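You operate a simulated robot arm through the tools that you are given. There is no shell and no other tool.

The job below is to be done with a simulated two-armed robot. You get a single attempt, and the scene is never put back.

JOB
Coat the deck of the desk box with polish and try its lid.
Fine: use the pad and the polish tin; stand the pad back and put the tin's lid on, then run the box lid all the way open and shut. Set down upright: polishing pad. A coat counts when it lies all over at full strength: go over it till it gets no stronger.

Only the result counts: the job must be done as asked and must still hold three seconds after the hand-in. Knocking over, shifting, dropping, spilling or breaking anything else fails it. Lids that push on must go on centred and level and be pressed home; caps that screw on are set level and turned clockwise until they are tight.

ROBOT AND FRAMES
Two 7-joint arms with two-finger parallel grippers on one trunk that stands fixed in place. Base frame: the origin is at the foot of the trunk, x ahead of it, y to its left, z up. Readings come in mm, degrees, newtons and seconds.
The left shoulder is at [202, 171, 1054], the right one opposite. Each reaches about 883 mm from its shoulder. Payload 4.4 kg a hand.
The tool frame of a hand sits at the grasp point between the pads (the TCP): z along the fingers, y along the line on which they close. The tips reach 23 mm beyond it. Largest opening 94 mm; finger width 38, thickness 10; the body of the gripper, 54 by 96 mm, starts 39 mm behind the TCP.
Orientation is that of the tool frame in the base frame, as [roll, pitch, yaw] about the fixed x, y, z axes, in that order (R = Rz(yaw) Ry(pitch) Rx(roll)). With the fingers straight down and closing along the base's y, the tool's x points along the base's -x, its y along +y and its z along -z.

CONTROLS
- The arms move only by the tool arm_command. It takes "left_plan", "right_plan" or both (then of equal length, played together; a hand with none holds still); each is a list of rows, each a list of 7 numbers: the turn, a rotation vector about the tool's x, y, z in degrees, then the shift along the tool's x, y, z in mm, then the finger opening in mm, from 0 to 94. In form: [[ax, ay, az, x, y, z, grip], ...]. A call has 1 to 20 rows; each row shifts and turns the commanded pose from where the row before left it, along the tool's axes as they then stand. A row lasts 0.2 s, in which the tool goes at most 50 mm and 8.6 degrees; a call with a longer step from one row to the next is refused whole, and so is a gripper value outside its range. A pose out of reach is approached as far as the arm can. The call stops where the force on the tool passes 40 N (or 10 N more than at its start, if that is more) or the arm is blocked; 0.2 s more then pass. The fingers move at their own pace (about 72 mm/s each) and stop on an object; they squeeze with about 28 N. The grip force told is the motor's: it shows also when the fingers shut on nothing. Time passes only in rows, and 0.2 s behind the last, so rows that do not move let the fingers close. It gives the time, the measured TCP pose, the force on the tool (base axes), the opening and the grip force at its end, in the units of the frame above (readings bear some noise), with the torque about the TCP (base axes, N m) and any sound that the robot's microphone picked up.
- Cameras (640 x 400 px; columns grow to the right, rows downward): "scene" is now at [340.8, -23.1, 1196.2]; the picture's right is [-0.27, -0.96, 0.00], its down [-0.41, 0.12, -0.90] and it looks along [0.87, -0.24, -0.43] (base axes); focal length 214 px, centre (320, 200). "left" rides on the left gripper at [86, -16, -75] in its tool frame; the picture's right is [0.18, 0.98, 0.00], its down [-0.58, 0.11, -0.81] and it looks along [-0.79, 0.15, 0.59] (tool axes); focal length 243 px, centre (320, 200). "right" rides on the right gripper at [86, 16, -75] in its tool frame; the picture's right is [-0.18, 0.98, 0.00], its down [-0.58, -0.11, -0.81] and it looks along [-0.79, -0.15, 0.59] (tool axes); focal length 243 px, centre (320, 200). There is no depth. A picture from a camera that has moved, and an enlarged one, comes with that camera's place and axes in the base frame and with its lens.
- capture(camera): a new picture of that camera. It takes no simulated time.
- raise_lower(by): moves the trunk up (or, below 0, down) by that many mm; the arms and the scene camera ride with it, the base frame stays. It gives what a move gives, with no picture.
- head_to(pan, tilt): turns the head with the scene camera to pan (to the left, within 80 degrees either way) and tilt (down, from -29 to 69), counted from straight ahead of the robot (the tilt from the chest, where the trunk bows). It gives what a move gives.
- zoom(camera, box): a new picture of the part [left, top, right, bottom] of that camera's present view, enlarged. It takes no simulated time.
- hand_in(): hands the job in; it is judged then, once.

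Places have to be worked out from the pictures, the camera data and where the tool is seen. Open the grippers and draw the arms clear of the work before you hand the job in, unless the task says otherwise.

The tools are called by a JSON object that holds its "method" and its "body". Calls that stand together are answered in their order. arm_command: Moves the arms, as the interface text tells. Its arguments: {"type":"object","properties":{"left_plan":{"type":"array","items":{"type":"array","items":{"type":"number"}}},"right_plan":{"type":"array","items":{"type":"array","items":{"type":"number"}}}},"required":[]} The other tools are called the same way: raise_lower (by) moves the trunk up or down; head_to (pan, tilt) turns the head that bears the scene camera; capture (camera) takes a picture; zoom (camera, box) takes an enlarged picture of a part of a camera's view; hand_in () hands the job in.

At the start:

```text
clock: 0.0
left_tcp_pos: [450.4, 92.8, 1106.0]
left_tcp_rot: [-179.9, -0.1, -179.9]
left_force: [0.3, 0.4, 0.3]
left_ft_torque: [0.0, 0.03, 0.04]
left_gripper_width: 93.9
left_grip_force: 0.0
right_tcp_pos: [452.7, -276.5, 1148.1]
right_tcp_rot: [180.0, 0.0, -179.9]
right_force: [-0.5, 0.2, -0.6]
right_ft_torque: [0.05, -0.03, -0.02]
right_gripper_width: 93.8
right_grip_force: 0.1
trunk travel left (down, up): [-75.0, 313.0]
head pan, tilt (commanded): [-15.6, 25.4]
```

scene: 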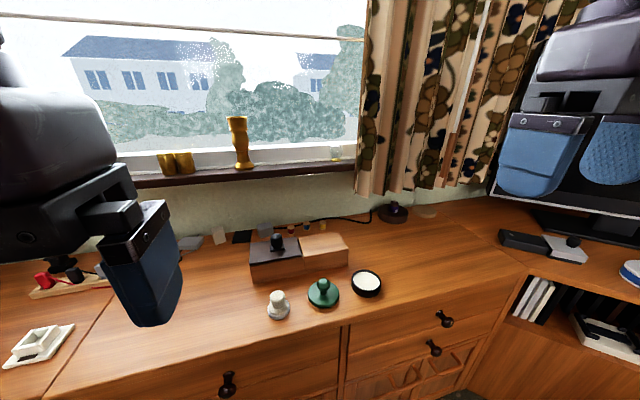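
right: 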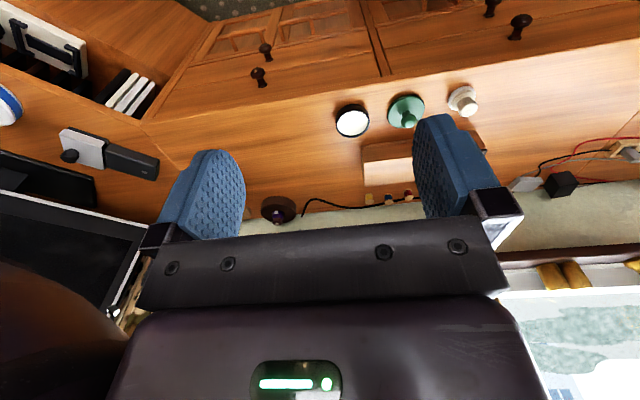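
left: 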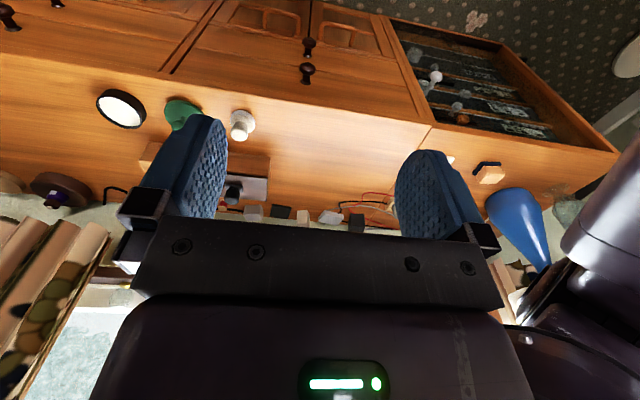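

I see the desk box (dark sliding lid with a black knob, wooden deck), a white knobbed pad, a green knobbed lid, and an open tin with white polish. I'll zoom in to look at these more closely.

{"method": "zoom", "body": {"camera": "scene", "box": [230, 210, 410, 330]}}

{"method": "zoom", "body": {"camera": "left", "box": [80, 70, 300, 220]}}

{"method": "zoom", "body": {"camera": "right", "box": [320, 70, 520, 210]}}

```text
3.33 times, centred on (320, 270) of scene
camera zoom: at [340.8, -23.1, 1196.2], right [-0.27, -0.96, 0.0], down [-0.41, 0.12, -0.9], along [0.87, -0.24, -0.43], focal length 715 px, centre (320, -33)
```

zoom: 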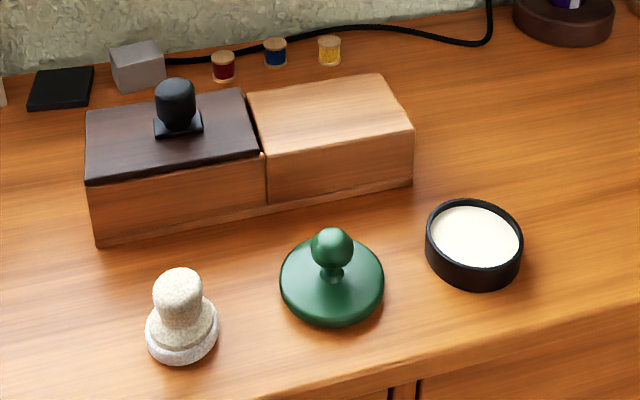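

```text
2.67 times, centred on (190, 145) of left
camera zoom: at [364.0, 75.4, 1180.2], right [-0.18, 0.98, 0.0], down [0.58, 0.11, 0.81], along [0.79, 0.15, -0.59], focal length 647 px, centre (667, 347)
```

zoom: 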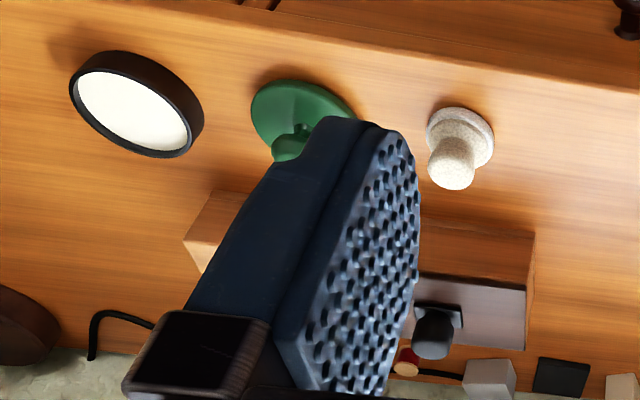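

```text
2.86 times, centred on (420, 140) of right
camera zoom: at [365.9, -258.8, 1221.4], right [0.18, 0.98, 0.0], down [0.58, -0.11, 0.81], along [0.79, -0.15, -0.59], focal length 693 px, centre (34, 371)
```

zoom: 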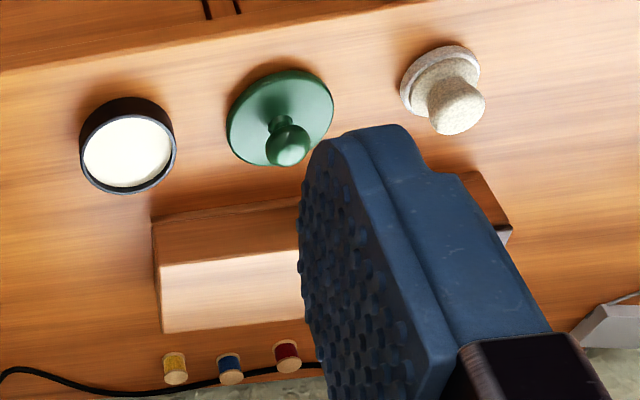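

I'll centre the head on the work area to get a sharper look at the box, pad and tin.

{"method": "head_to", "body": {"pan": -18, "tilt": 48}}

{"method": "capture", "body": {"camera": "scene"}}

```text
clock: 0.9
left_tcp_pos: [450.3, 91.1, 1106.6]
left_tcp_rot: [-179.9, 0.0, -180.0]
left_force: [0.8, 0.7, -0.2]
left_ft_torque: [-0.01, -0.01, -0.06]
left_gripper_width: 94.1
left_grip_force: 0.0
right_tcp_pos: [452.5, -275.2, 1147.0]
right_tcp_rot: [-180.0, 0.0, -179.9]
right_force: [-0.1, -0.3, 0.4]
right_ft_torque: [0.03, -0.03, -0.03]
right_gripper_width: 93.9
right_grip_force: 0.0
trunk travel left (down, up): [-75.0, 313.0]
head pan, tilt (commanded): [-18.0, 48.0]
```

```text
taken
camera scene: at [327.1, -22.8, 1162.2], right [-0.31, -0.95, 0.0], down [-0.71, 0.23, -0.67], along [0.64, -0.21, -0.74], focal length 214 px, centre (320, 200)
```

scene: 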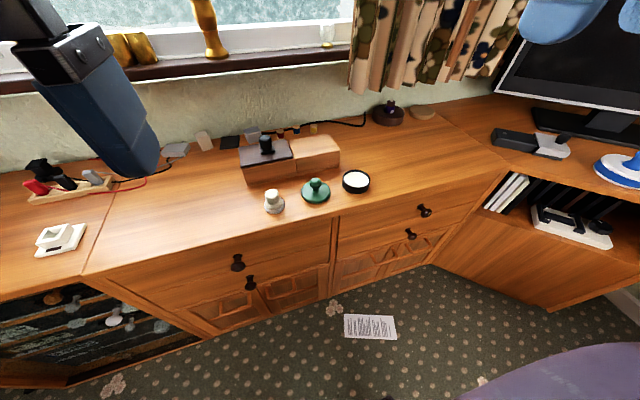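

The work area is in view, along with a sheet of paper on the floor. I'll zoom in on the box, the items in front of it, and the paper.

{"method": "zoom", "body": {"camera": "scene", "box": [232, 125, 352, 200]}}

{"method": "zoom", "body": {"camera": "scene", "box": [250, 150, 390, 230]}}

{"method": "zoom", "body": {"camera": "scene", "box": [330, 300, 410, 350]}}

```text
5.33 times, centred on (292, 162) of scene
camera zoom: at [327.1, -22.8, 1162.2], right [-0.31, -0.95, 0.0], down [-0.71, 0.23, -0.67], along [0.64, -0.21, -0.74], focal length 1144 px, centre (469, 400)
```

zoom: 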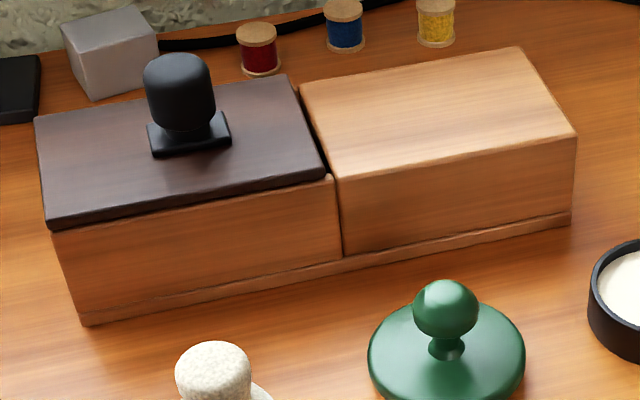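

```text
4.57 times, centred on (320, 190) of scene
camera zoom: at [327.1, -22.8, 1162.2], right [-0.31, -0.95, 0.0], down [-0.71, 0.23, -0.67], along [0.64, -0.21, -0.74], focal length 980 px, centre (320, 246)
```

zoom: 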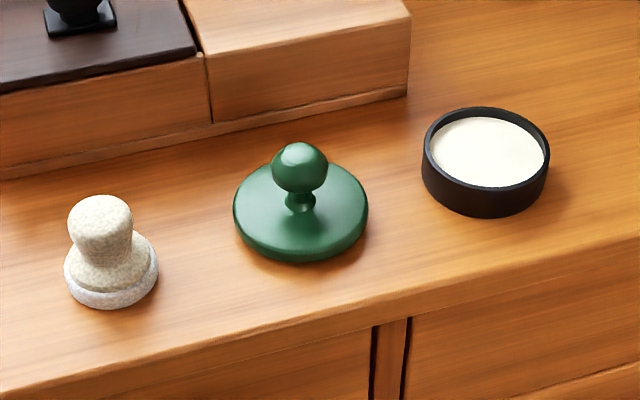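

```text
8.00 times, centred on (370, 325) of scene
camera zoom: at [327.1, -22.8, 1162.2], right [-0.31, -0.95, 0.0], down [-0.71, 0.23, -0.67], along [0.64, -0.21, -0.74], focal length 1716 px, centre (-80, -800)
```

zoom: 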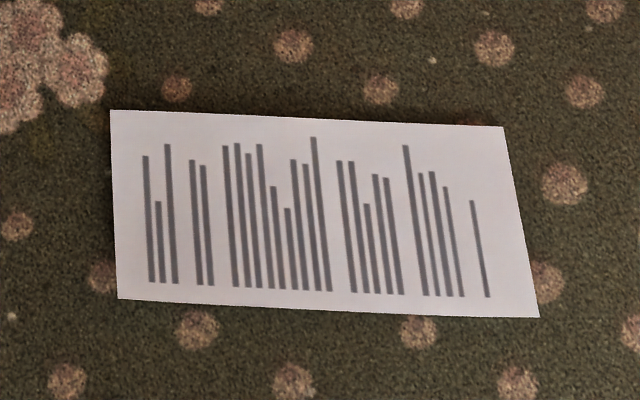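

The deck is the light wooden top on the right of the box, level with the left section's rim. The dark lid looks set to slide right over it. My estimates:

- Pad at about (694, -23).
- Green lid at about (701, -133).
- Tin at about (702, -247), with its rim near z 774.
- Deck x 790–880, y -103 to -234, z about 809.

I'll bring the right hand nearer for a closer view to refine these.

{"method": "arm_command", "body": {"right_plan": [[0, 0, 0, -18, 24, 31, 94], [0, 0, 0, -18, 24, 31, 94], [0, 0, 0, -18, 24, 31, 94], [0, 0, 0, -18, 24, 31, 94], [0, 0, 0, -18, 24, 31, 94], [0, 0, 0, -18, 24, 31, 94]]}}

{"method": "capture", "body": {"camera": "right"}}

{"method": "capture", "body": {"camera": "scene"}}

```text
clock: 2.3
left_tcp_pos: [449.8, 92.0, 1106.2]
left_tcp_rot: [179.9, -0.1, -180.0]
left_force: [1.0, -0.2, -0.9]
left_ft_torque: [-0.01, 0.03, -0.04]
left_gripper_width: 94.1
left_grip_force: 0.0
right_tcp_pos: [558.4, -132.1, 961.8]
right_tcp_rot: [-180.0, -0.2, 179.9]
right_force: [-0.2, 0.2, 0.5]
right_ft_torque: [-0.01, 0.0, 0.0]
right_gripper_width: 94.1
right_grip_force: 0.1
trunk travel left (down, up): [-75.0, 313.0]
head pan, tilt (commanded): [-18.0, 48.0]
```

```text
taken
camera right: at [472.5, -115.7, 1035.1], right [0.18, 0.98, 0.0], down [0.58, -0.11, 0.81], along [0.79, -0.15, -0.59], focal length 243 px, centre (320, 200)
```

right: 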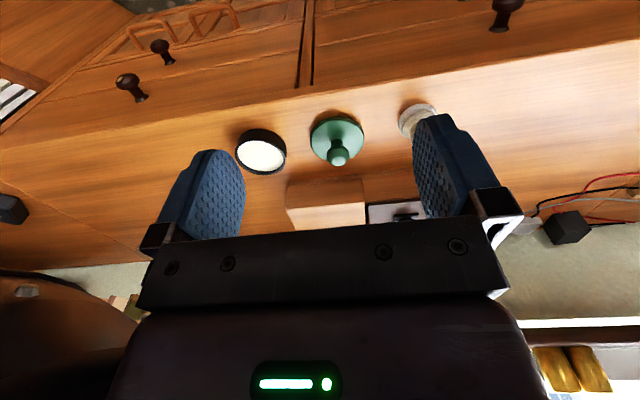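

```text
taken
camera scene: at [327.8, -22.8, 1161.7], right [-0.31, -0.95, 0.0], down [-0.71, 0.23, -0.67], along [0.64, -0.21, -0.74], focal length 214 px, centre (320, 200)
```

scene: 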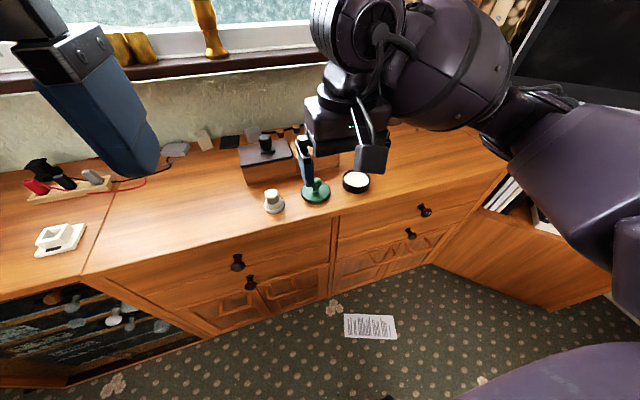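

The wrist camera now shows the pad, green lid, tin and box past the fingers. I'll zoom into it to refine positions.

{"method": "zoom", "body": {"camera": "right", "box": [226, 90, 386, 190]}}

{"method": "zoom", "body": {"camera": "right", "box": [280, 165, 440, 235]}}

```text
4.00 times, centred on (306, 140) of right
camera zoom: at [472.5, -115.7, 1035.1], right [0.18, 0.98, 0.0], down [0.58, -0.11, 0.81], along [0.79, -0.15, -0.59], focal length 970 px, centre (376, 440)
```

zoom: 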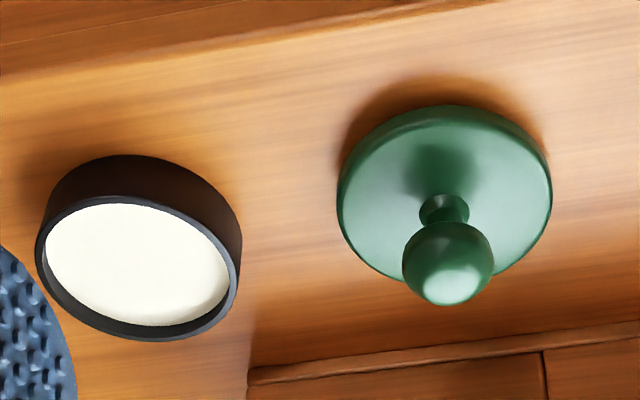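

```text
4.00 times, centred on (360, 200) of right
camera zoom: at [472.5, -115.7, 1035.1], right [0.18, 0.98, 0.0], down [0.58, -0.11, 0.81], along [0.79, -0.15, -0.59], focal length 970 px, centre (160, 200)
```

zoom: 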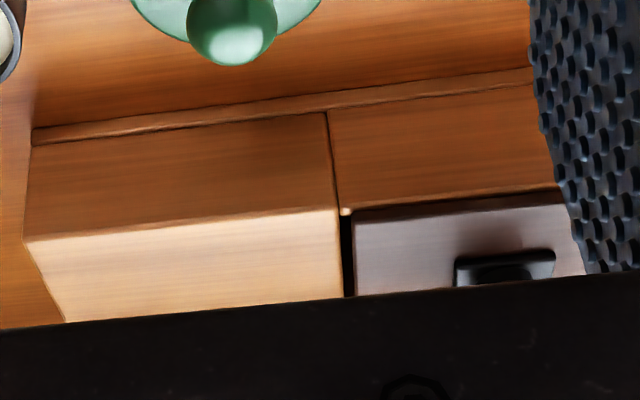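

Both views agree: green lid at (701.5, -133) with its knob ball centred near z 794, and tin at (702, -247). Next I'll place the open right hand well above the pad to check its exact position.

{"method": "arm_command", "body": {"right_plan": [[0, 0, 0, -27, 21.8, 16.4, 94], [0, 0, 0, -27, 21.8, 16.4, 94], [0, 0, 0, -27, 21.8, 16.4, 94], [0, 0, 0, -27, 21.8, 16.4, 94], [0, 0, 0, -27, 21.8, 16.4, 94]]}}

{"method": "capture", "body": {"camera": "right"}}

{"method": "capture", "body": {"camera": "scene"}}

```text
clock: 3.5
left_tcp_pos: [450.1, 90.4, 1105.4]
left_tcp_rot: [180.0, -0.1, -180.0]
left_force: [0.2, -0.7, 0.2]
left_ft_torque: [0.03, 0.0, -0.03]
left_gripper_width: 94.0
left_grip_force: 0.0
right_tcp_pos: [695.1, -23.5, 877.6]
right_tcp_rot: [180.0, -0.1, 180.0]
right_force: [0.5, -0.2, 0.0]
right_ft_torque: [-0.03, -0.01, -0.02]
right_gripper_width: 93.9
right_grip_force: 0.0
trunk travel left (down, up): [-75.0, 313.0]
head pan, tilt (commanded): [-18.0, 48.0]
```

```text
taken
camera right: at [609.1, -6.0, 951.5], right [0.18, 0.98, 0.0], down [0.58, -0.11, 0.81], along [0.79, -0.15, -0.59], focal length 243 px, centre (320, 200)
```

right: 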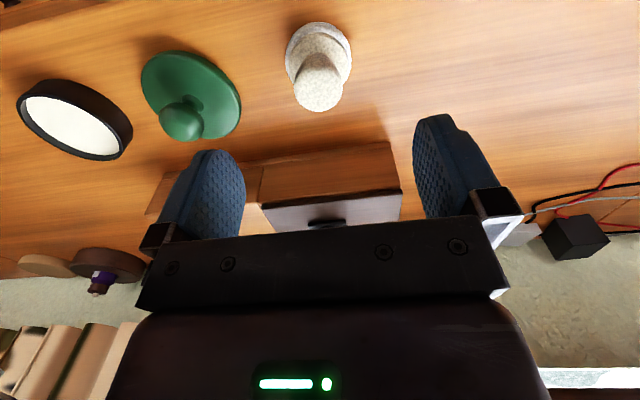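

```text
taken
camera scene: at [327.5, -22.8, 1161.8], right [-0.31, -0.95, 0.0], down [-0.71, 0.23, -0.67], along [0.64, -0.21, -0.74], focal length 214 px, centre (320, 200)
```

scene: 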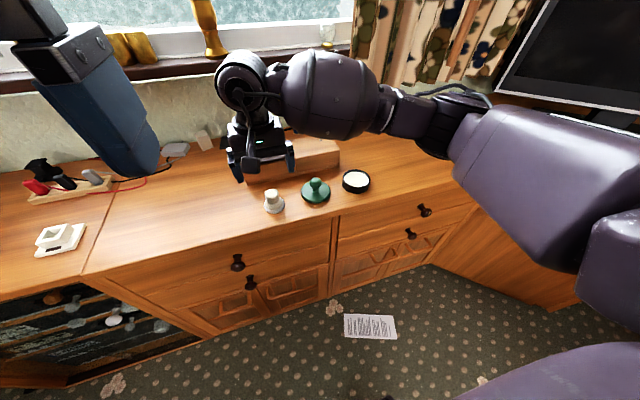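

The pad is ahead and below the fingers. I'll zoom in on the wrist view to refine its centre and height.

{"method": "zoom", "body": {"camera": "right", "box": [256, 10, 384, 120]}}

{"method": "zoom", "body": {"camera": "right", "box": [240, 130, 420, 240]}}

{"method": "zoom", "body": {"camera": "right", "box": [0, 40, 256, 170]}}

```text
3.64 times, centred on (320, 65) of right
camera zoom: at [609.1, -6.0, 951.5], right [0.18, 0.98, 0.0], down [0.58, -0.11, 0.81], along [0.79, -0.15, -0.59], focal length 882 px, centre (320, 691)
```

zoom: 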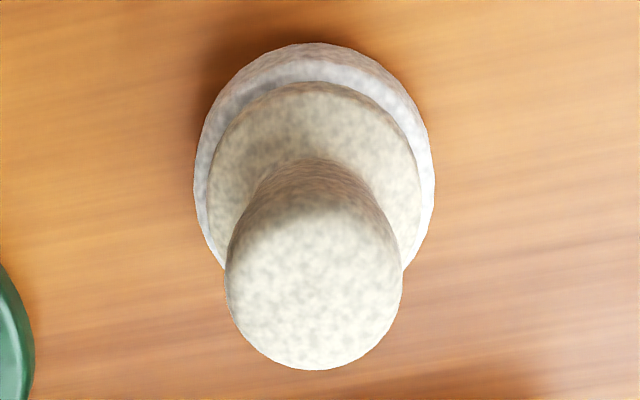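

```text
3.56 times, centred on (330, 185) of right
camera zoom: at [609.1, -6.0, 951.5], right [0.18, 0.98, 0.0], down [0.58, -0.11, 0.81], along [0.79, -0.15, -0.59], focal length 863 px, centre (284, 253)
```

zoom: 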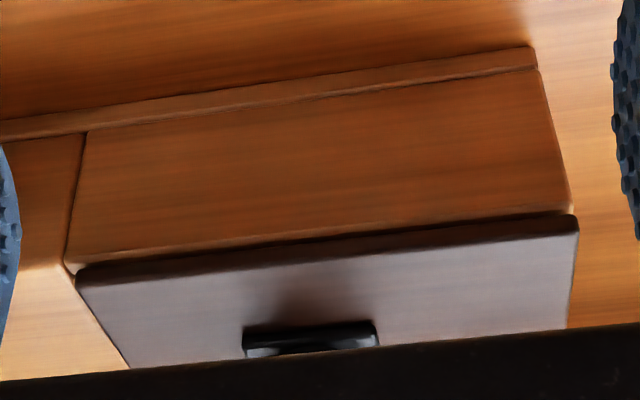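

```text
2.50 times, centred on (128, 105) of right
camera zoom: at [609.1, -6.0, 951.5], right [0.18, 0.98, 0.0], down [0.58, -0.11, 0.81], along [0.79, -0.15, -0.59], focal length 606 px, centre (800, 438)
```

zoom: 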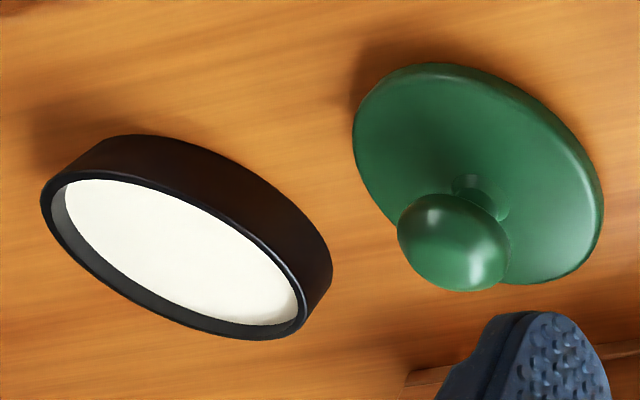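

I put the pad at about (692.5, -22.5), with a 50 mm base and a 32 mm knob topping out near z 798. I'll zoom in with the scene camera to read the knob profile.

{"method": "zoom", "body": {"camera": "scene", "box": [256, 180, 292, 220]}}

{"method": "zoom", "body": {"camera": "scene", "box": [296, 160, 376, 210]}}

```text
10.00 times, centred on (274, 200) of scene
camera zoom: at [327.5, -22.8, 1161.8], right [-0.31, -0.95, 0.0], down [-0.71, 0.23, -0.67], along [0.64, -0.21, -0.74], focal length 2145 px, centre (780, 200)
```

zoom: 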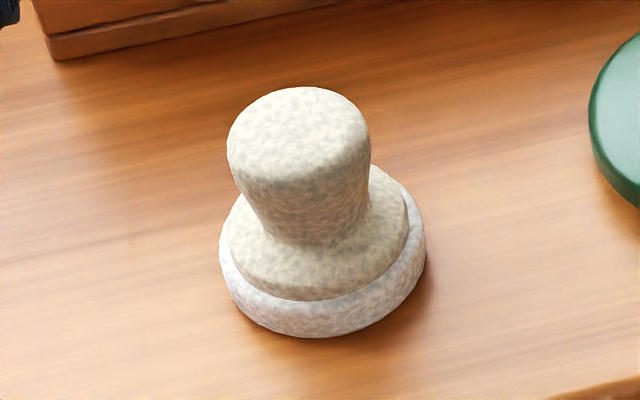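

```text
8.00 times, centred on (336, 185) of scene
camera zoom: at [327.5, -22.8, 1161.8], right [-0.31, -0.95, 0.0], down [-0.71, 0.23, -0.67], along [0.64, -0.21, -0.74], focal length 1716 px, centre (192, 320)
```

zoom: 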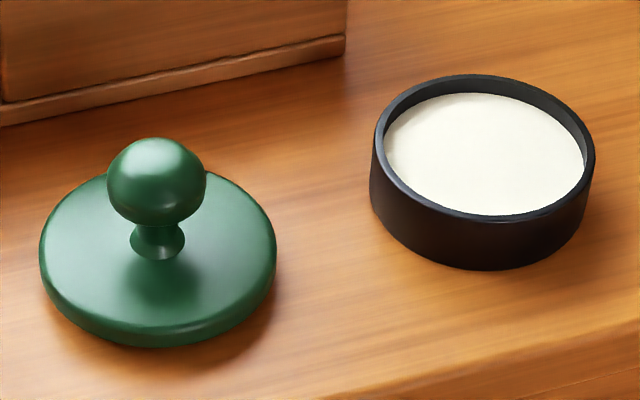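

The pad's knob tapers from 16 mm radius at the top (z about 800) to a neck near z 772, and the table is at about z 752. I'll go down above the pad, stopping about 8 mm short of the grip height, and check.

{"method": "arm_command", "body": {"right_plan": [[0, 0, 0, 1.2, -0.2, 25, 80], [0, 0, 0, 1.1, -0.2, 25, 70], [0, 0, 0, 0, 0, 22, 64]]}}

{"method": "capture", "body": {"camera": "right"}}

{"method": "zoom", "body": {"camera": "scene", "box": [230, 130, 320, 220]}}

```text
clock: 4.3
left_tcp_pos: [450.1, 92.0, 1105.3]
left_tcp_rot: [-180.0, 0.1, 180.0]
left_force: [-0.3, 0.3, -0.2]
left_ft_torque: [-0.03, 0.0, 0.01]
left_gripper_width: 94.1
left_grip_force: 0.1
right_tcp_pos: [692.4, -24.3, 806.0]
right_tcp_rot: [-179.9, -0.2, -180.0]
right_force: [-0.1, 0.4, -0.1]
right_ft_torque: [-0.02, 0.01, -0.03]
right_gripper_width: 64.0
right_grip_force: 0.1
trunk travel left (down, up): [-75.0, 313.0]
head pan, tilt (commanded): [-18.0, 48.0]
```

```text
taken
camera right: at [606.4, -7.5, 879.7], right [0.18, 0.98, 0.0], down [0.58, -0.11, 0.81], along [0.79, -0.15, -0.59], focal length 243 px, centre (320, 200)
```

right: 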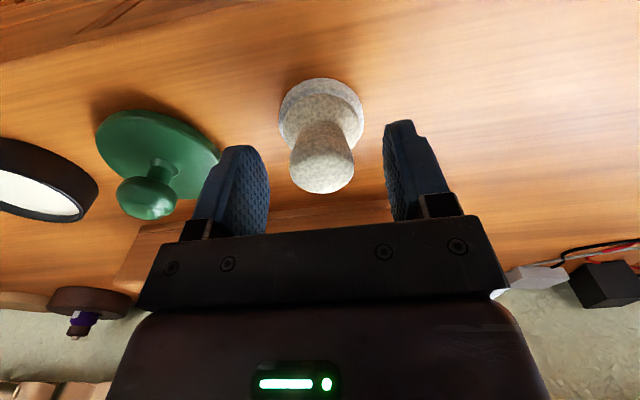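

```text
4.44 times, centred on (275, 175) of scene
camera zoom: at [327.5, -22.8, 1161.8], right [-0.31, -0.95, 0.0], down [-0.71, 0.23, -0.67], along [0.64, -0.21, -0.74], focal length 953 px, centre (520, 311)
```

zoom: 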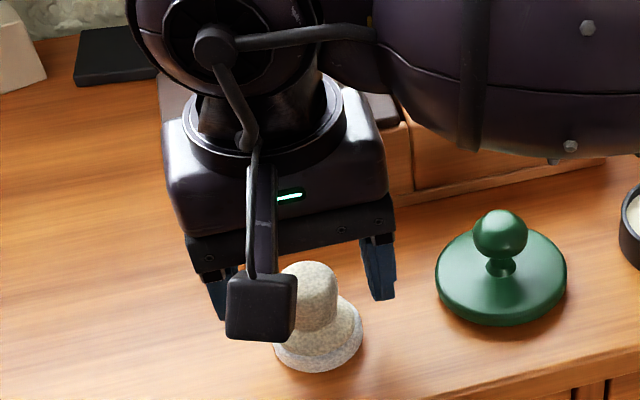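

The knob sits between the fingers, about 1 mm to the left of centre. I'll correct that, drop the last 8 mm and close the fingers.

{"method": "arm_command", "body": {"right_plan": [[0, 0, 0, 0, 1.2, 4, 64], [0, 0, 0, 0, 0, 4.5, 64], [0, 0, 0, 0, 0, 0, 20], [0, 0, 0, 0, 0, 0, 20], [0, 0, 0, 0, 0, 0, 20]]}}

{"method": "capture", "body": {"camera": "right"}}

{"method": "zoom", "body": {"camera": "scene", "box": [230, 130, 320, 220]}}

```text
clock: 5.5
left_tcp_pos: [450.4, 91.9, 1106.7]
left_tcp_rot: [-180.0, -0.1, 180.0]
left_force: [-0.1, 1.2, -0.3]
left_ft_torque: [0.03, 0.0, -0.02]
left_gripper_width: 94.0
left_grip_force: 0.1
right_tcp_pos: [692.6, -22.6, 799.5]
right_tcp_rot: [180.0, 0.0, -180.0]
right_force: [0.8, 0.4, -0.5]
right_ft_torque: [0.01, -0.04, 0.0]
right_gripper_width: 31.6
right_grip_force: 28.0
trunk travel left (down, up): [-75.0, 313.0]
head pan, tilt (commanded): [-18.0, 48.0]
```

```text
taken
camera right: at [606.2, -5.8, 872.8], right [0.18, 0.98, 0.0], down [0.58, -0.11, 0.81], along [0.79, -0.15, -0.59], focal length 243 px, centre (320, 200)
```

right: 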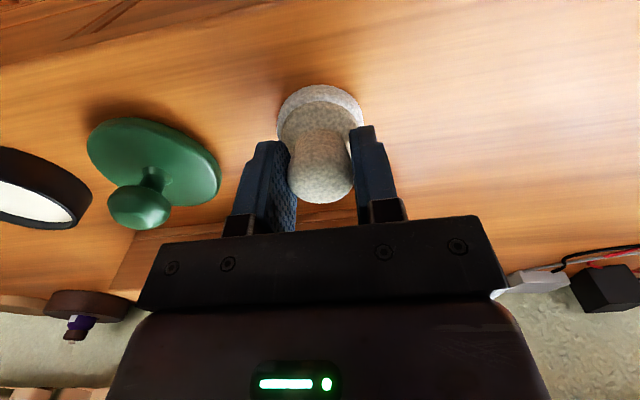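

```text
4.44 times, centred on (275, 175) of scene
camera zoom: at [327.1, -22.7, 1162.1], right [-0.31, -0.95, 0.0], down [-0.71, 0.23, -0.67], along [0.64, -0.21, -0.74], focal length 953 px, centre (520, 311)
```

zoom: 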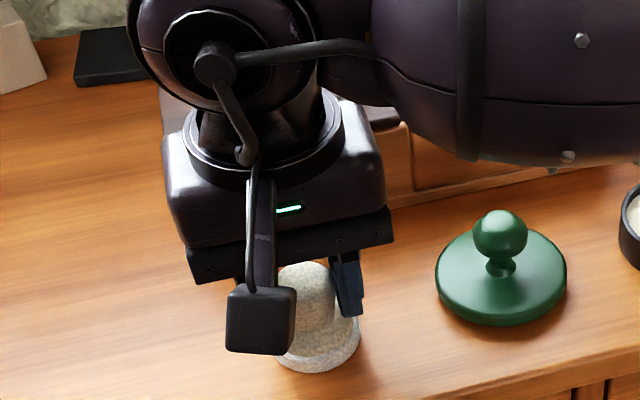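

Gripped: the opening is 31.6 mm at 28 N. I'll lift the pad 90 mm and see that it hangs straight.

{"method": "arm_command", "body": {"right_plan": [[0, 0, 0, 0, 0, -10, 20], [0, 0, 0, 0, 0, -30, 20], [0, 0, 0, 0, 0, -30, 20], [0, 0, 0, 0, 0, -20, 20]]}}

{"method": "capture", "body": {"camera": "right"}}

{"method": "zoom", "body": {"camera": "scene", "box": [230, 110, 330, 210]}}

```text
clock: 6.5
left_tcp_pos: [449.1, 91.6, 1105.8]
left_tcp_rot: [180.0, 0.0, -180.0]
left_force: [-1.2, 0.0, -0.8]
left_ft_torque: [0.04, -0.01, -0.02]
left_gripper_width: 94.2
left_grip_force: 0.1
right_tcp_pos: [693.9, -21.3, 890.5]
right_tcp_rot: [-180.0, 0.0, -179.9]
right_force: [-0.7, 0.8, -0.3]
right_ft_torque: [0.05, -0.04, 0.0]
right_gripper_width: 31.8
right_grip_force: 27.9
trunk travel left (down, up): [-75.0, 313.0]
head pan, tilt (commanded): [-18.0, 48.0]
```

```text
taken
camera right: at [606.6, -4.6, 964.9], right [0.18, 0.98, 0.0], down [0.58, -0.11, 0.81], along [0.79, -0.15, -0.59], focal length 243 px, centre (320, 200)
```

right: 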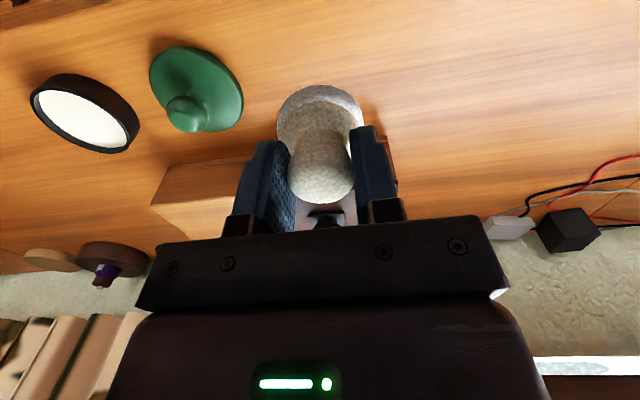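

```text
4.00 times, centred on (280, 160) of scene
camera zoom: at [326.8, -22.7, 1162.2], right [-0.31, -0.95, 0.0], down [-0.71, 0.23, -0.67], along [0.64, -0.21, -0.74], focal length 858 px, centre (480, 360)
```

zoom: 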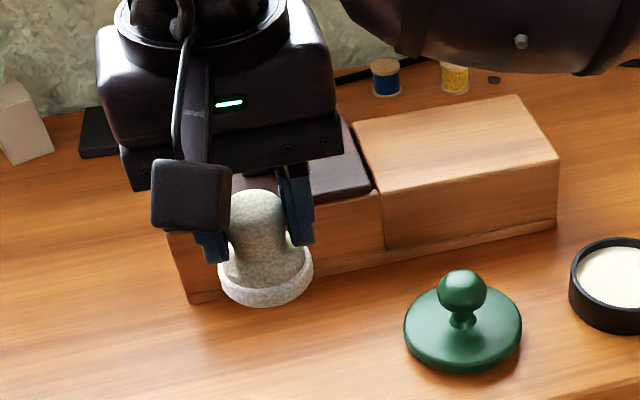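

The pad hangs straight in the fingers. I'll carry it over above the tin at about (702, -247).

{"method": "arm_command", "body": {"right_plan": [[0, 0, 0, -1.9, -45, 0, 20], [0, 0, 0, -1.9, -45, 0, 20], [0, 0, 0, -1.9, -45, 0, 20], [0, 0, 0, -1.9, -45, 0, 20], [0, 0, 0, -1.8, -44.7, 0, 20], [0, 0, 0, 0, 0, 30, 20]]}}

{"method": "capture", "body": {"camera": "right"}}

{"method": "zoom", "body": {"camera": "scene", "box": [300, 110, 420, 210]}}

```text
clock: 7.9
left_tcp_pos: [451.4, 90.3, 1105.0]
left_tcp_rot: [-180.0, -0.1, -180.0]
left_force: [0.6, -0.3, -0.9]
left_ft_torque: [0.04, 0.02, -0.02]
left_gripper_width: 93.9
left_grip_force: 0.0
right_tcp_pos: [703.4, -245.6, 858.0]
right_tcp_rot: [180.0, -0.3, 180.0]
right_force: [0.2, 0.2, -1.3]
right_ft_torque: [0.04, -0.01, 0.03]
right_gripper_width: 32.0
right_grip_force: 28.2
trunk travel left (down, up): [-75.0, 313.0]
head pan, tilt (commanded): [-18.0, 48.0]
```

```text
taken
camera right: at [617.3, -227.7, 932.2], right [0.18, 0.98, 0.0], down [0.58, -0.11, 0.8], along [0.79, -0.15, -0.59], focal length 243 px, centre (320, 200)
```

right: 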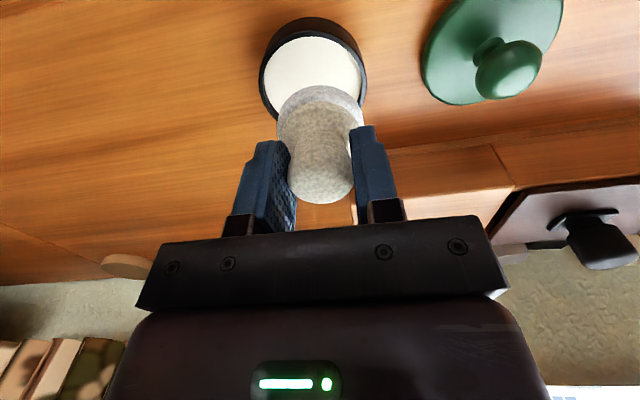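

```text
4.00 times, centred on (360, 160) of scene
camera zoom: at [328.2, -23.3, 1161.4], right [-0.31, -0.95, 0.0], down [-0.71, 0.23, -0.67], along [0.64, -0.21, -0.74], focal length 858 px, centre (160, 360)
```

zoom: 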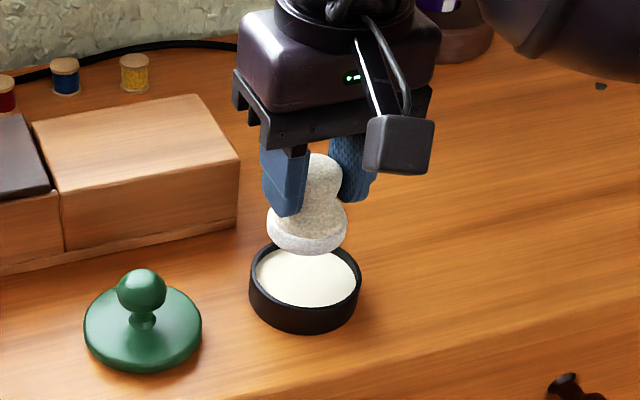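

The pad is above the tin. I'll zoom the wrist view for an accurate tin centre before dipping.

{"method": "zoom", "body": {"camera": "right", "box": [240, 0, 400, 110]}}

```text
3.64 times, centred on (320, 55) of right
camera zoom: at [617.3, -227.7, 932.2], right [0.18, 0.98, 0.0], down [0.58, -0.11, 0.8], along [0.79, -0.15, -0.59], focal length 882 px, centre (320, 727)
```

zoom: 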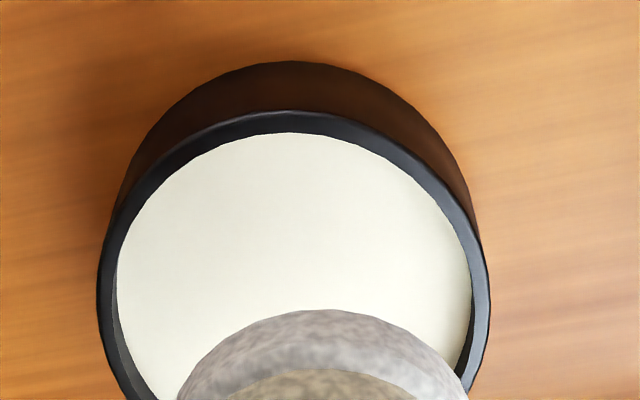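

Correcting for perspective, the wrist view and the scene view both put the tin centre about 4.8 mm further right (-y) than the pad. I'll shift over and come down to just above the rim, then check again.

{"method": "arm_command", "body": {"right_plan": [[0, 0, 0, 0, -4.8, 0, 20], [0, 0, 0, 0, 0, 15, 20], [0, 0, 0, 0, 0, 13, 20]]}}

{"method": "zoom", "body": {"camera": "right", "box": [240, 20, 400, 210]}}

{"method": "zoom", "body": {"camera": "scene", "box": [320, 140, 400, 200]}}

```text
clock: 8.7
left_tcp_pos: [449.9, 92.0, 1106.4]
left_tcp_rot: [180.0, 0.0, 180.0]
left_force: [0.0, 0.5, 0.0]
left_ft_torque: [-0.02, 0.03, 0.01]
left_gripper_width: 93.9
left_grip_force: 0.0
right_tcp_pos: [702.3, -250.6, 831.1]
right_tcp_rot: [-180.0, -0.2, -180.0]
right_force: [-0.9, 0.1, 0.3]
right_ft_torque: [0.02, -0.03, 0.01]
right_gripper_width: 31.9
right_grip_force: 28.5
trunk travel left (down, up): [-75.0, 313.0]
head pan, tilt (commanded): [-18.0, 48.0]
```

```text
2.11 times, centred on (320, 115) of right
camera zoom: at [615.3, -233.2, 904.3], right [0.18, 0.98, 0.0], down [0.58, -0.11, 0.81], along [0.79, -0.15, -0.59], focal length 511 px, centre (320, 379)
```

zoom: 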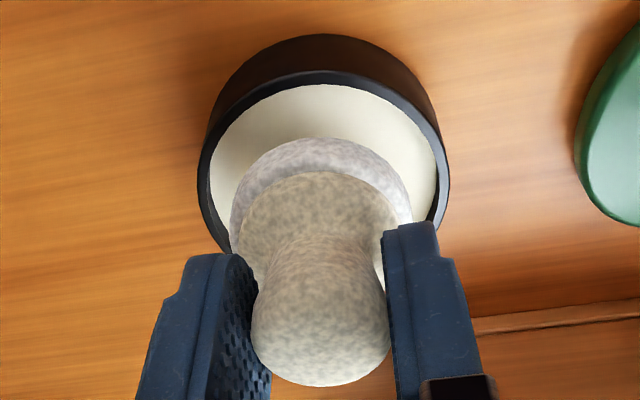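

```text
6.67 times, centred on (360, 170) of scene
camera zoom: at [327.3, -22.8, 1162.0], right [-0.31, -0.95, 0.0], down [-0.71, 0.23, -0.67], along [0.64, -0.21, -0.74], focal length 1430 px, centre (53, 400)
```

zoom: 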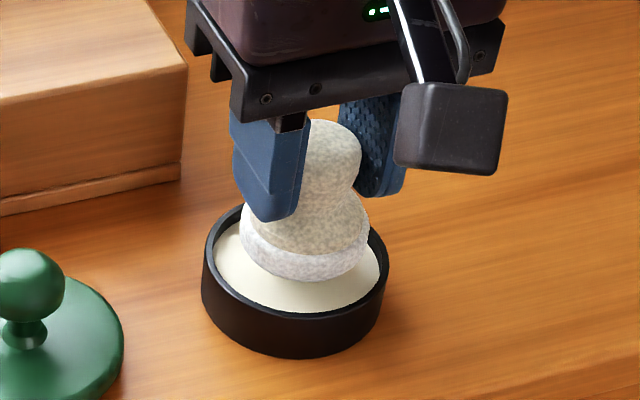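

The pad is centred over the polish in both views. I'll lower it in steps until I feel contact.

{"method": "arm_command", "body": {"right_plan": [[0, 0, 0, 0, 0, 6, 20], [0, 0, 0, 0, 0, 5, 20], [0, 0, 0, 0, 0, 2, 20]]}}

{"method": "arm_command", "body": {"right_plan": [[0, 0, 0, 0, 0, 1.5, 20]]}}

```text
clock: 9.5
left_tcp_pos: [449.7, 92.7, 1105.9]
left_tcp_rot: [-180.0, -0.1, -180.0]
left_force: [-0.4, -0.9, -0.5]
left_ft_torque: [-0.02, 0.03, 0.01]
left_gripper_width: 94.0
left_grip_force: 0.0
right_tcp_pos: [701.4, -251.4, 817.5]
right_tcp_rot: [180.0, 0.0, 180.0]
right_force: [0.0, 0.5, -0.7]
right_ft_torque: [-0.04, 0.02, 0.0]
right_gripper_width: 31.6
right_grip_force: 28.1
trunk travel left (down, up): [-75.0, 313.0]
head pan, tilt (commanded): [-18.0, 48.0]
```

```text
clock: 9.9
left_tcp_pos: [450.0, 92.4, 1105.8]
left_tcp_rot: [-179.9, 0.0, -180.0]
left_force: [0.3, 0.2, -0.1]
left_ft_torque: [0.01, -0.02, 0.02]
left_gripper_width: 94.0
left_grip_force: 0.0
right_tcp_pos: [701.3, -252.0, 816.4]
right_tcp_rot: [180.0, -0.1, -180.0]
right_force: [1.6, -0.6, -0.7]
right_ft_torque: [0.0, -0.02, 0.02]
right_gripper_width: 31.6
right_grip_force: 27.9
trunk travel left (down, up): [-75.0, 313.0]
head pan, tilt (commanded): [-18.0, 48.0]
```

No contact force yet at z 816. I'll continue in small steps.

{"method": "arm_command", "body": {"right_plan": [[0, 0, 0, 0, 0, 1, 20], [0, 0, 0, 0, 0, 1, 20]]}}

{"method": "zoom", "body": {"camera": "scene", "box": [320, 140, 400, 200]}}

```text
clock: 10.5
left_tcp_pos: [448.5, 92.5, 1106.8]
left_tcp_rot: [180.0, 0.0, 180.0]
left_force: [0.1, -0.5, -0.1]
left_ft_torque: [0.01, -0.02, -0.03]
left_gripper_width: 93.9
left_grip_force: 0.0
right_tcp_pos: [700.6, -250.8, 815.6]
right_tcp_rot: [180.0, 0.2, -180.0]
right_force: [-1.3, -1.1, 5.1]
right_ft_torque: [-0.04, 0.05, 0.01]
right_gripper_width: 31.8
right_grip_force: 27.7
trunk travel left (down, up): [-75.0, 313.0]
head pan, tilt (commanded): [-18.0, 48.0]
```

```text
6.67 times, centred on (360, 170) of scene
camera zoom: at [326.5, -22.7, 1162.4], right [-0.31, -0.95, 0.0], down [-0.71, 0.23, -0.67], along [0.64, -0.21, -0.74], focal length 1430 px, centre (53, 400)
```

zoom: 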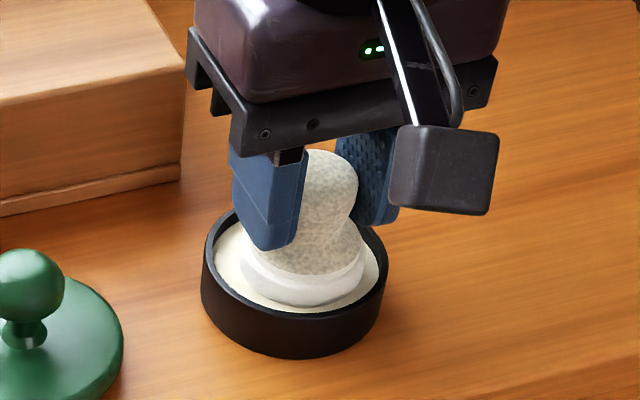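

Contact at 5 N, and the pad's base has turned white, so it's picking up polish. I'll hold a moment, lift it clear and look.

{"method": "arm_command", "body": {"right_plan": [[0, 0, 0, 0, 0, 0, 20], [0, 0, 0, 0, 0, 0, 20], [0, 0, 0, 0, 0, -5, 20], [0, 0, 0, 0, 0, -15, 20], [0, 0, 0, 0, 0, -20, 20]]}}

{"method": "zoom", "body": {"camera": "scene", "box": [310, 110, 410, 200]}}

{"method": "zoom", "body": {"camera": "right", "box": [240, 20, 400, 210]}}

```text
clock: 11.7
left_tcp_pos: [450.3, 91.5, 1105.4]
left_tcp_rot: [-179.9, 0.0, -180.0]
left_force: [0.0, 0.4, -0.3]
left_ft_torque: [0.04, -0.04, 0.02]
left_gripper_width: 94.1
left_grip_force: 0.0
right_tcp_pos: [702.4, -250.7, 856.0]
right_tcp_rot: [180.0, 0.0, -180.0]
right_force: [0.0, 0.7, -0.6]
right_ft_torque: [0.02, -0.01, -0.03]
right_gripper_width: 31.5
right_grip_force: 28.0
trunk travel left (down, up): [-75.0, 313.0]
head pan, tilt (commanded): [-18.0, 48.0]
```

```text
4.44 times, centred on (360, 155) of scene
camera zoom: at [326.8, -22.7, 1162.2], right [-0.31, -0.95, 0.0], down [-0.71, 0.23, -0.67], along [0.64, -0.21, -0.74], focal length 953 px, centre (142, 400)
```

zoom: 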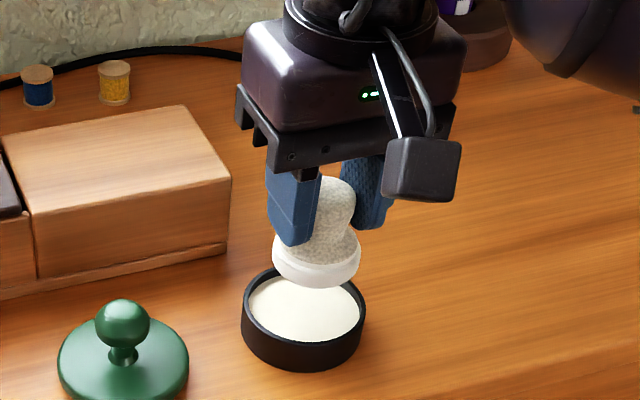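

```text
2.11 times, centred on (320, 115) of right
camera zoom: at [615.8, -234.4, 928.3], right [0.18, 0.98, 0.0], down [0.58, -0.11, 0.81], along [0.79, -0.15, -0.59], focal length 511 px, centre (320, 379)
```

zoom: 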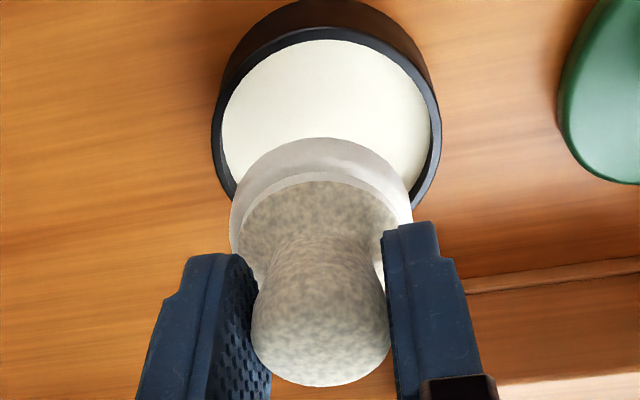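

The pad's base is evenly loaded. I'll raise it and carry it above the middle of the deck at about (835, -168).

{"method": "arm_command", "body": {"right_plan": [[0, 0, 0, 0, 0, -30, 20], [0, 0, 0, -33, 21, 0, 20], [0, 0, 0, -33, 21, 0, 20], [0, 0, 0, -33, 21, 0, 20], [0, 0, 0, -34, 21, 0, 20]]}}

{"method": "capture", "body": {"camera": "right"}}

{"method": "zoom", "body": {"camera": "scene", "box": [240, 90, 360, 190]}}

```text
clock: 12.9
left_tcp_pos: [448.9, 91.8, 1106.0]
left_tcp_rot: [180.0, -0.1, -180.0]
left_force: [-0.9, -0.4, -0.8]
left_ft_torque: [-0.02, 0.03, -0.03]
left_gripper_width: 93.9
left_grip_force: 0.1
right_tcp_pos: [837.8, -165.9, 882.2]
right_tcp_rot: [-179.9, -0.1, 180.0]
right_force: [-0.5, 0.0, -0.5]
right_ft_torque: [0.0, 0.01, 0.01]
right_gripper_width: 31.6
right_grip_force: 27.9
trunk travel left (down, up): [-75.0, 313.0]
head pan, tilt (commanded): [-18.0, 48.0]
```

```text
taken
camera right: at [750.9, -149.2, 956.3], right [0.18, 0.98, 0.0], down [0.58, -0.11, 0.81], along [0.79, -0.15, -0.59], focal length 243 px, centre (320, 200)
```

right: 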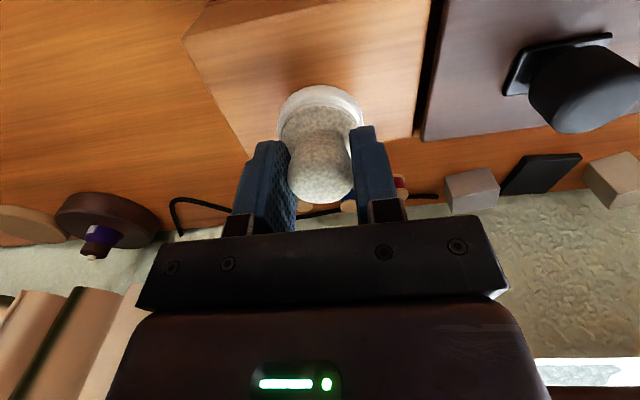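

```text
4.00 times, centred on (300, 140) of scene
camera zoom: at [327.1, -22.7, 1162.0], right [-0.31, -0.95, 0.0], down [-0.71, 0.23, -0.67], along [0.64, -0.21, -0.74], focal length 858 px, centre (400, 440)
```

zoom: 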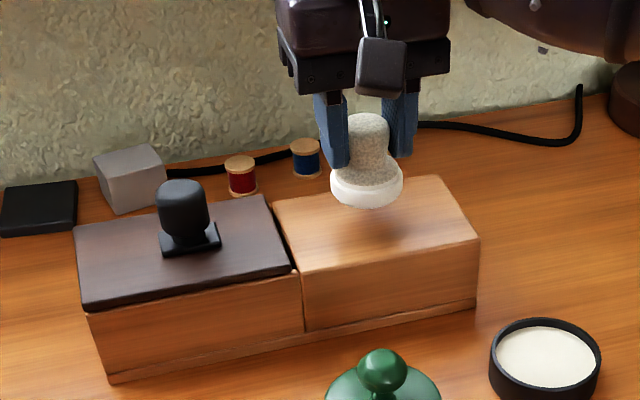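

The deck is clearly visible now. I'll zoom both views to see the deck edges, the gap by the lid, and the lid's thickness.

{"method": "zoom", "body": {"camera": "right", "box": [170, 0, 450, 175]}}

{"method": "zoom", "body": {"camera": "right", "box": [400, 0, 640, 150]}}

{"method": "zoom", "body": {"camera": "scene", "box": [255, 125, 335, 185]}}

```text
2.29 times, centred on (310, 88) of right
camera zoom: at [750.9, -149.2, 956.3], right [0.18, 0.98, 0.0], down [0.58, -0.11, 0.81], along [0.79, -0.15, -0.59], focal length 555 px, centre (343, 457)
```

zoom: 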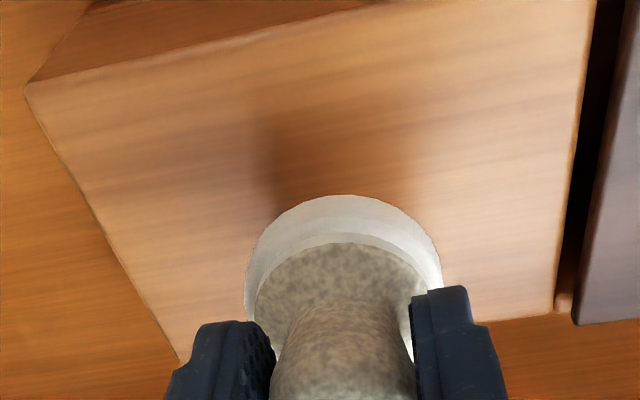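

```text
2.67 times, centred on (520, 75) of right
camera zoom: at [750.9, -149.2, 956.3], right [0.18, 0.98, 0.0], down [0.58, -0.11, 0.81], along [0.79, -0.15, -0.59], focal length 647 px, centre (-213, 533)
```

zoom: 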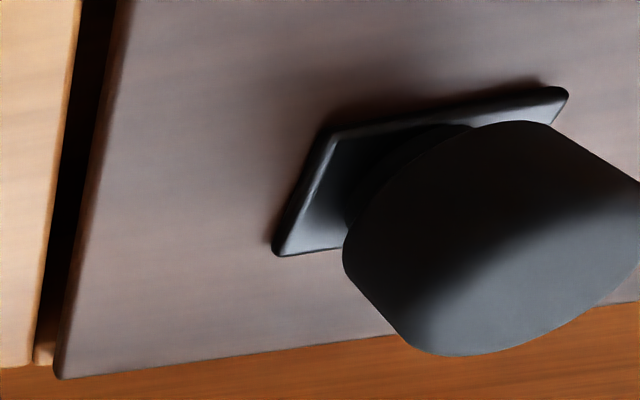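

```text
6.67 times, centred on (295, 155) of scene
camera zoom: at [327.1, -22.7, 1162.0], right [-0.31, -0.95, 0.0], down [-0.71, 0.23, -0.67], along [0.64, -0.21, -0.74], focal length 1430 px, centre (487, 500)
```

zoom: 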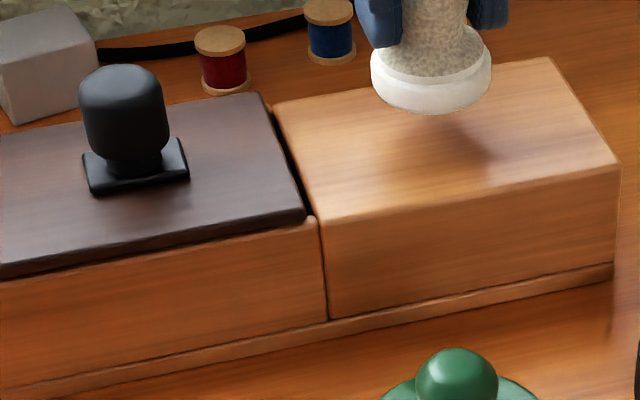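

I want to know whether the lid rides over the deck, so I'll zoom hard on the joint between lid and deck.

{"method": "zoom", "body": {"camera": "scene", "box": [284, 134, 304, 166]}}

{"method": "zoom", "body": {"camera": "right", "box": [390, 90, 450, 150]}}

{"method": "zoom", "body": {"camera": "scene", "box": [255, 145, 275, 180]}}

```text
12.50 times, centred on (294, 150) of scene
camera zoom: at [327.1, -22.7, 1162.0], right [-0.31, -0.95, 0.0], down [-0.71, 0.23, -0.67], along [0.64, -0.21, -0.74], focal length 2681 px, centre (645, 825)
```

zoom: 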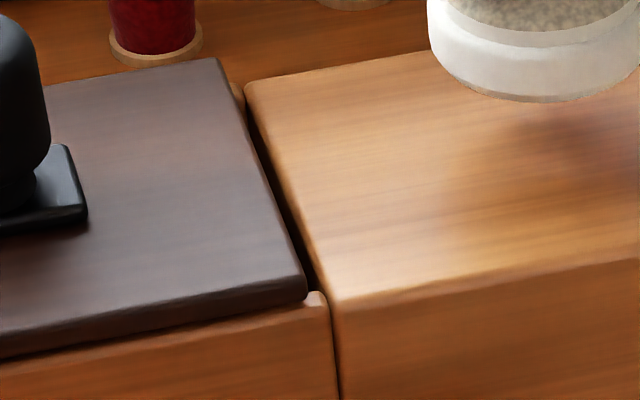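

```text
6.67 times, centred on (420, 120) of right
camera zoom: at [750.9, -149.2, 956.3], right [0.18, 0.98, 0.0], down [0.58, -0.11, 0.81], along [0.79, -0.15, -0.59], focal length 1618 px, centre (-347, 733)
```

zoom: 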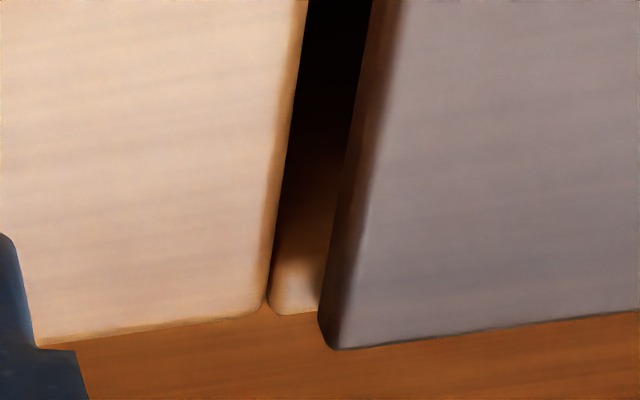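

```text
11.43 times, centred on (265, 162) of scene
camera zoom: at [327.1, -22.7, 1162.0], right [-0.31, -0.95, 0.0], down [-0.71, 0.23, -0.67], along [0.64, -0.21, -0.74], focal length 2451 px, centre (949, 629)
```

zoom: 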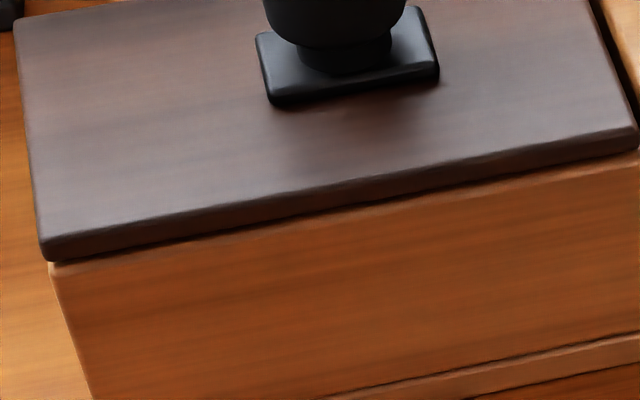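

The box rim is level with the deck and the lid rests on top of it, so the lid should slide right over the deck. There's a 6 mm gap between them. Relative to the commanded TCP, the deck spans about x 789.5–882 and y -236 to -104. I'll lower the pad onto the middle of the deck.

{"method": "arm_command", "body": {"right_plan": [[0, 0, 0, 0, 0, 12, 20], [0, 0, 0, 0, 0, 10, 20], [0, 0, 0, 0, 0, 2, 20]]}}

{"method": "arm_command", "body": {"right_plan": [[0, 0, 0, 0, 0, 1, 20], [0, 0, 0, 0, 0, 1, 20]]}}

```text
clock: 13.7
left_tcp_pos: [449.6, 91.3, 1107.0]
left_tcp_rot: [-180.0, 0.1, 180.0]
left_force: [-0.2, 0.6, -0.2]
left_ft_torque: [0.0, 0.03, -0.02]
left_gripper_width: 94.0
left_grip_force: 0.1
right_tcp_pos: [836.2, -166.5, 859.9]
right_tcp_rot: [179.9, 0.1, -180.0]
right_force: [2.4, -0.2, 4.3]
right_ft_torque: [-0.07, -0.09, 0.01]
right_gripper_width: 31.8
right_grip_force: 27.8
trunk travel left (down, up): [-75.0, 313.0]
head pan, tilt (commanded): [-18.0, 48.0]
```

```text
clock: 14.3
left_tcp_pos: [448.1, 92.3, 1107.3]
left_tcp_rot: [-179.9, 0.1, 179.9]
left_force: [0.1, 0.0, -0.5]
left_ft_torque: [0.03, -0.02, 0.0]
left_gripper_width: 94.0
left_grip_force: 0.1
right_tcp_pos: [834.7, -167.2, 861.5]
right_tcp_rot: [179.9, 0.2, 179.9]
right_force: [3.8, 1.3, 11.9]
right_ft_torque: [0.01, -0.09, 0.03]
right_gripper_width: 31.8
right_grip_force: 28.1
trunk travel left (down, up): [-75.0, 313.0]
head pan, tilt (commanded): [-18.0, 48.0]
```

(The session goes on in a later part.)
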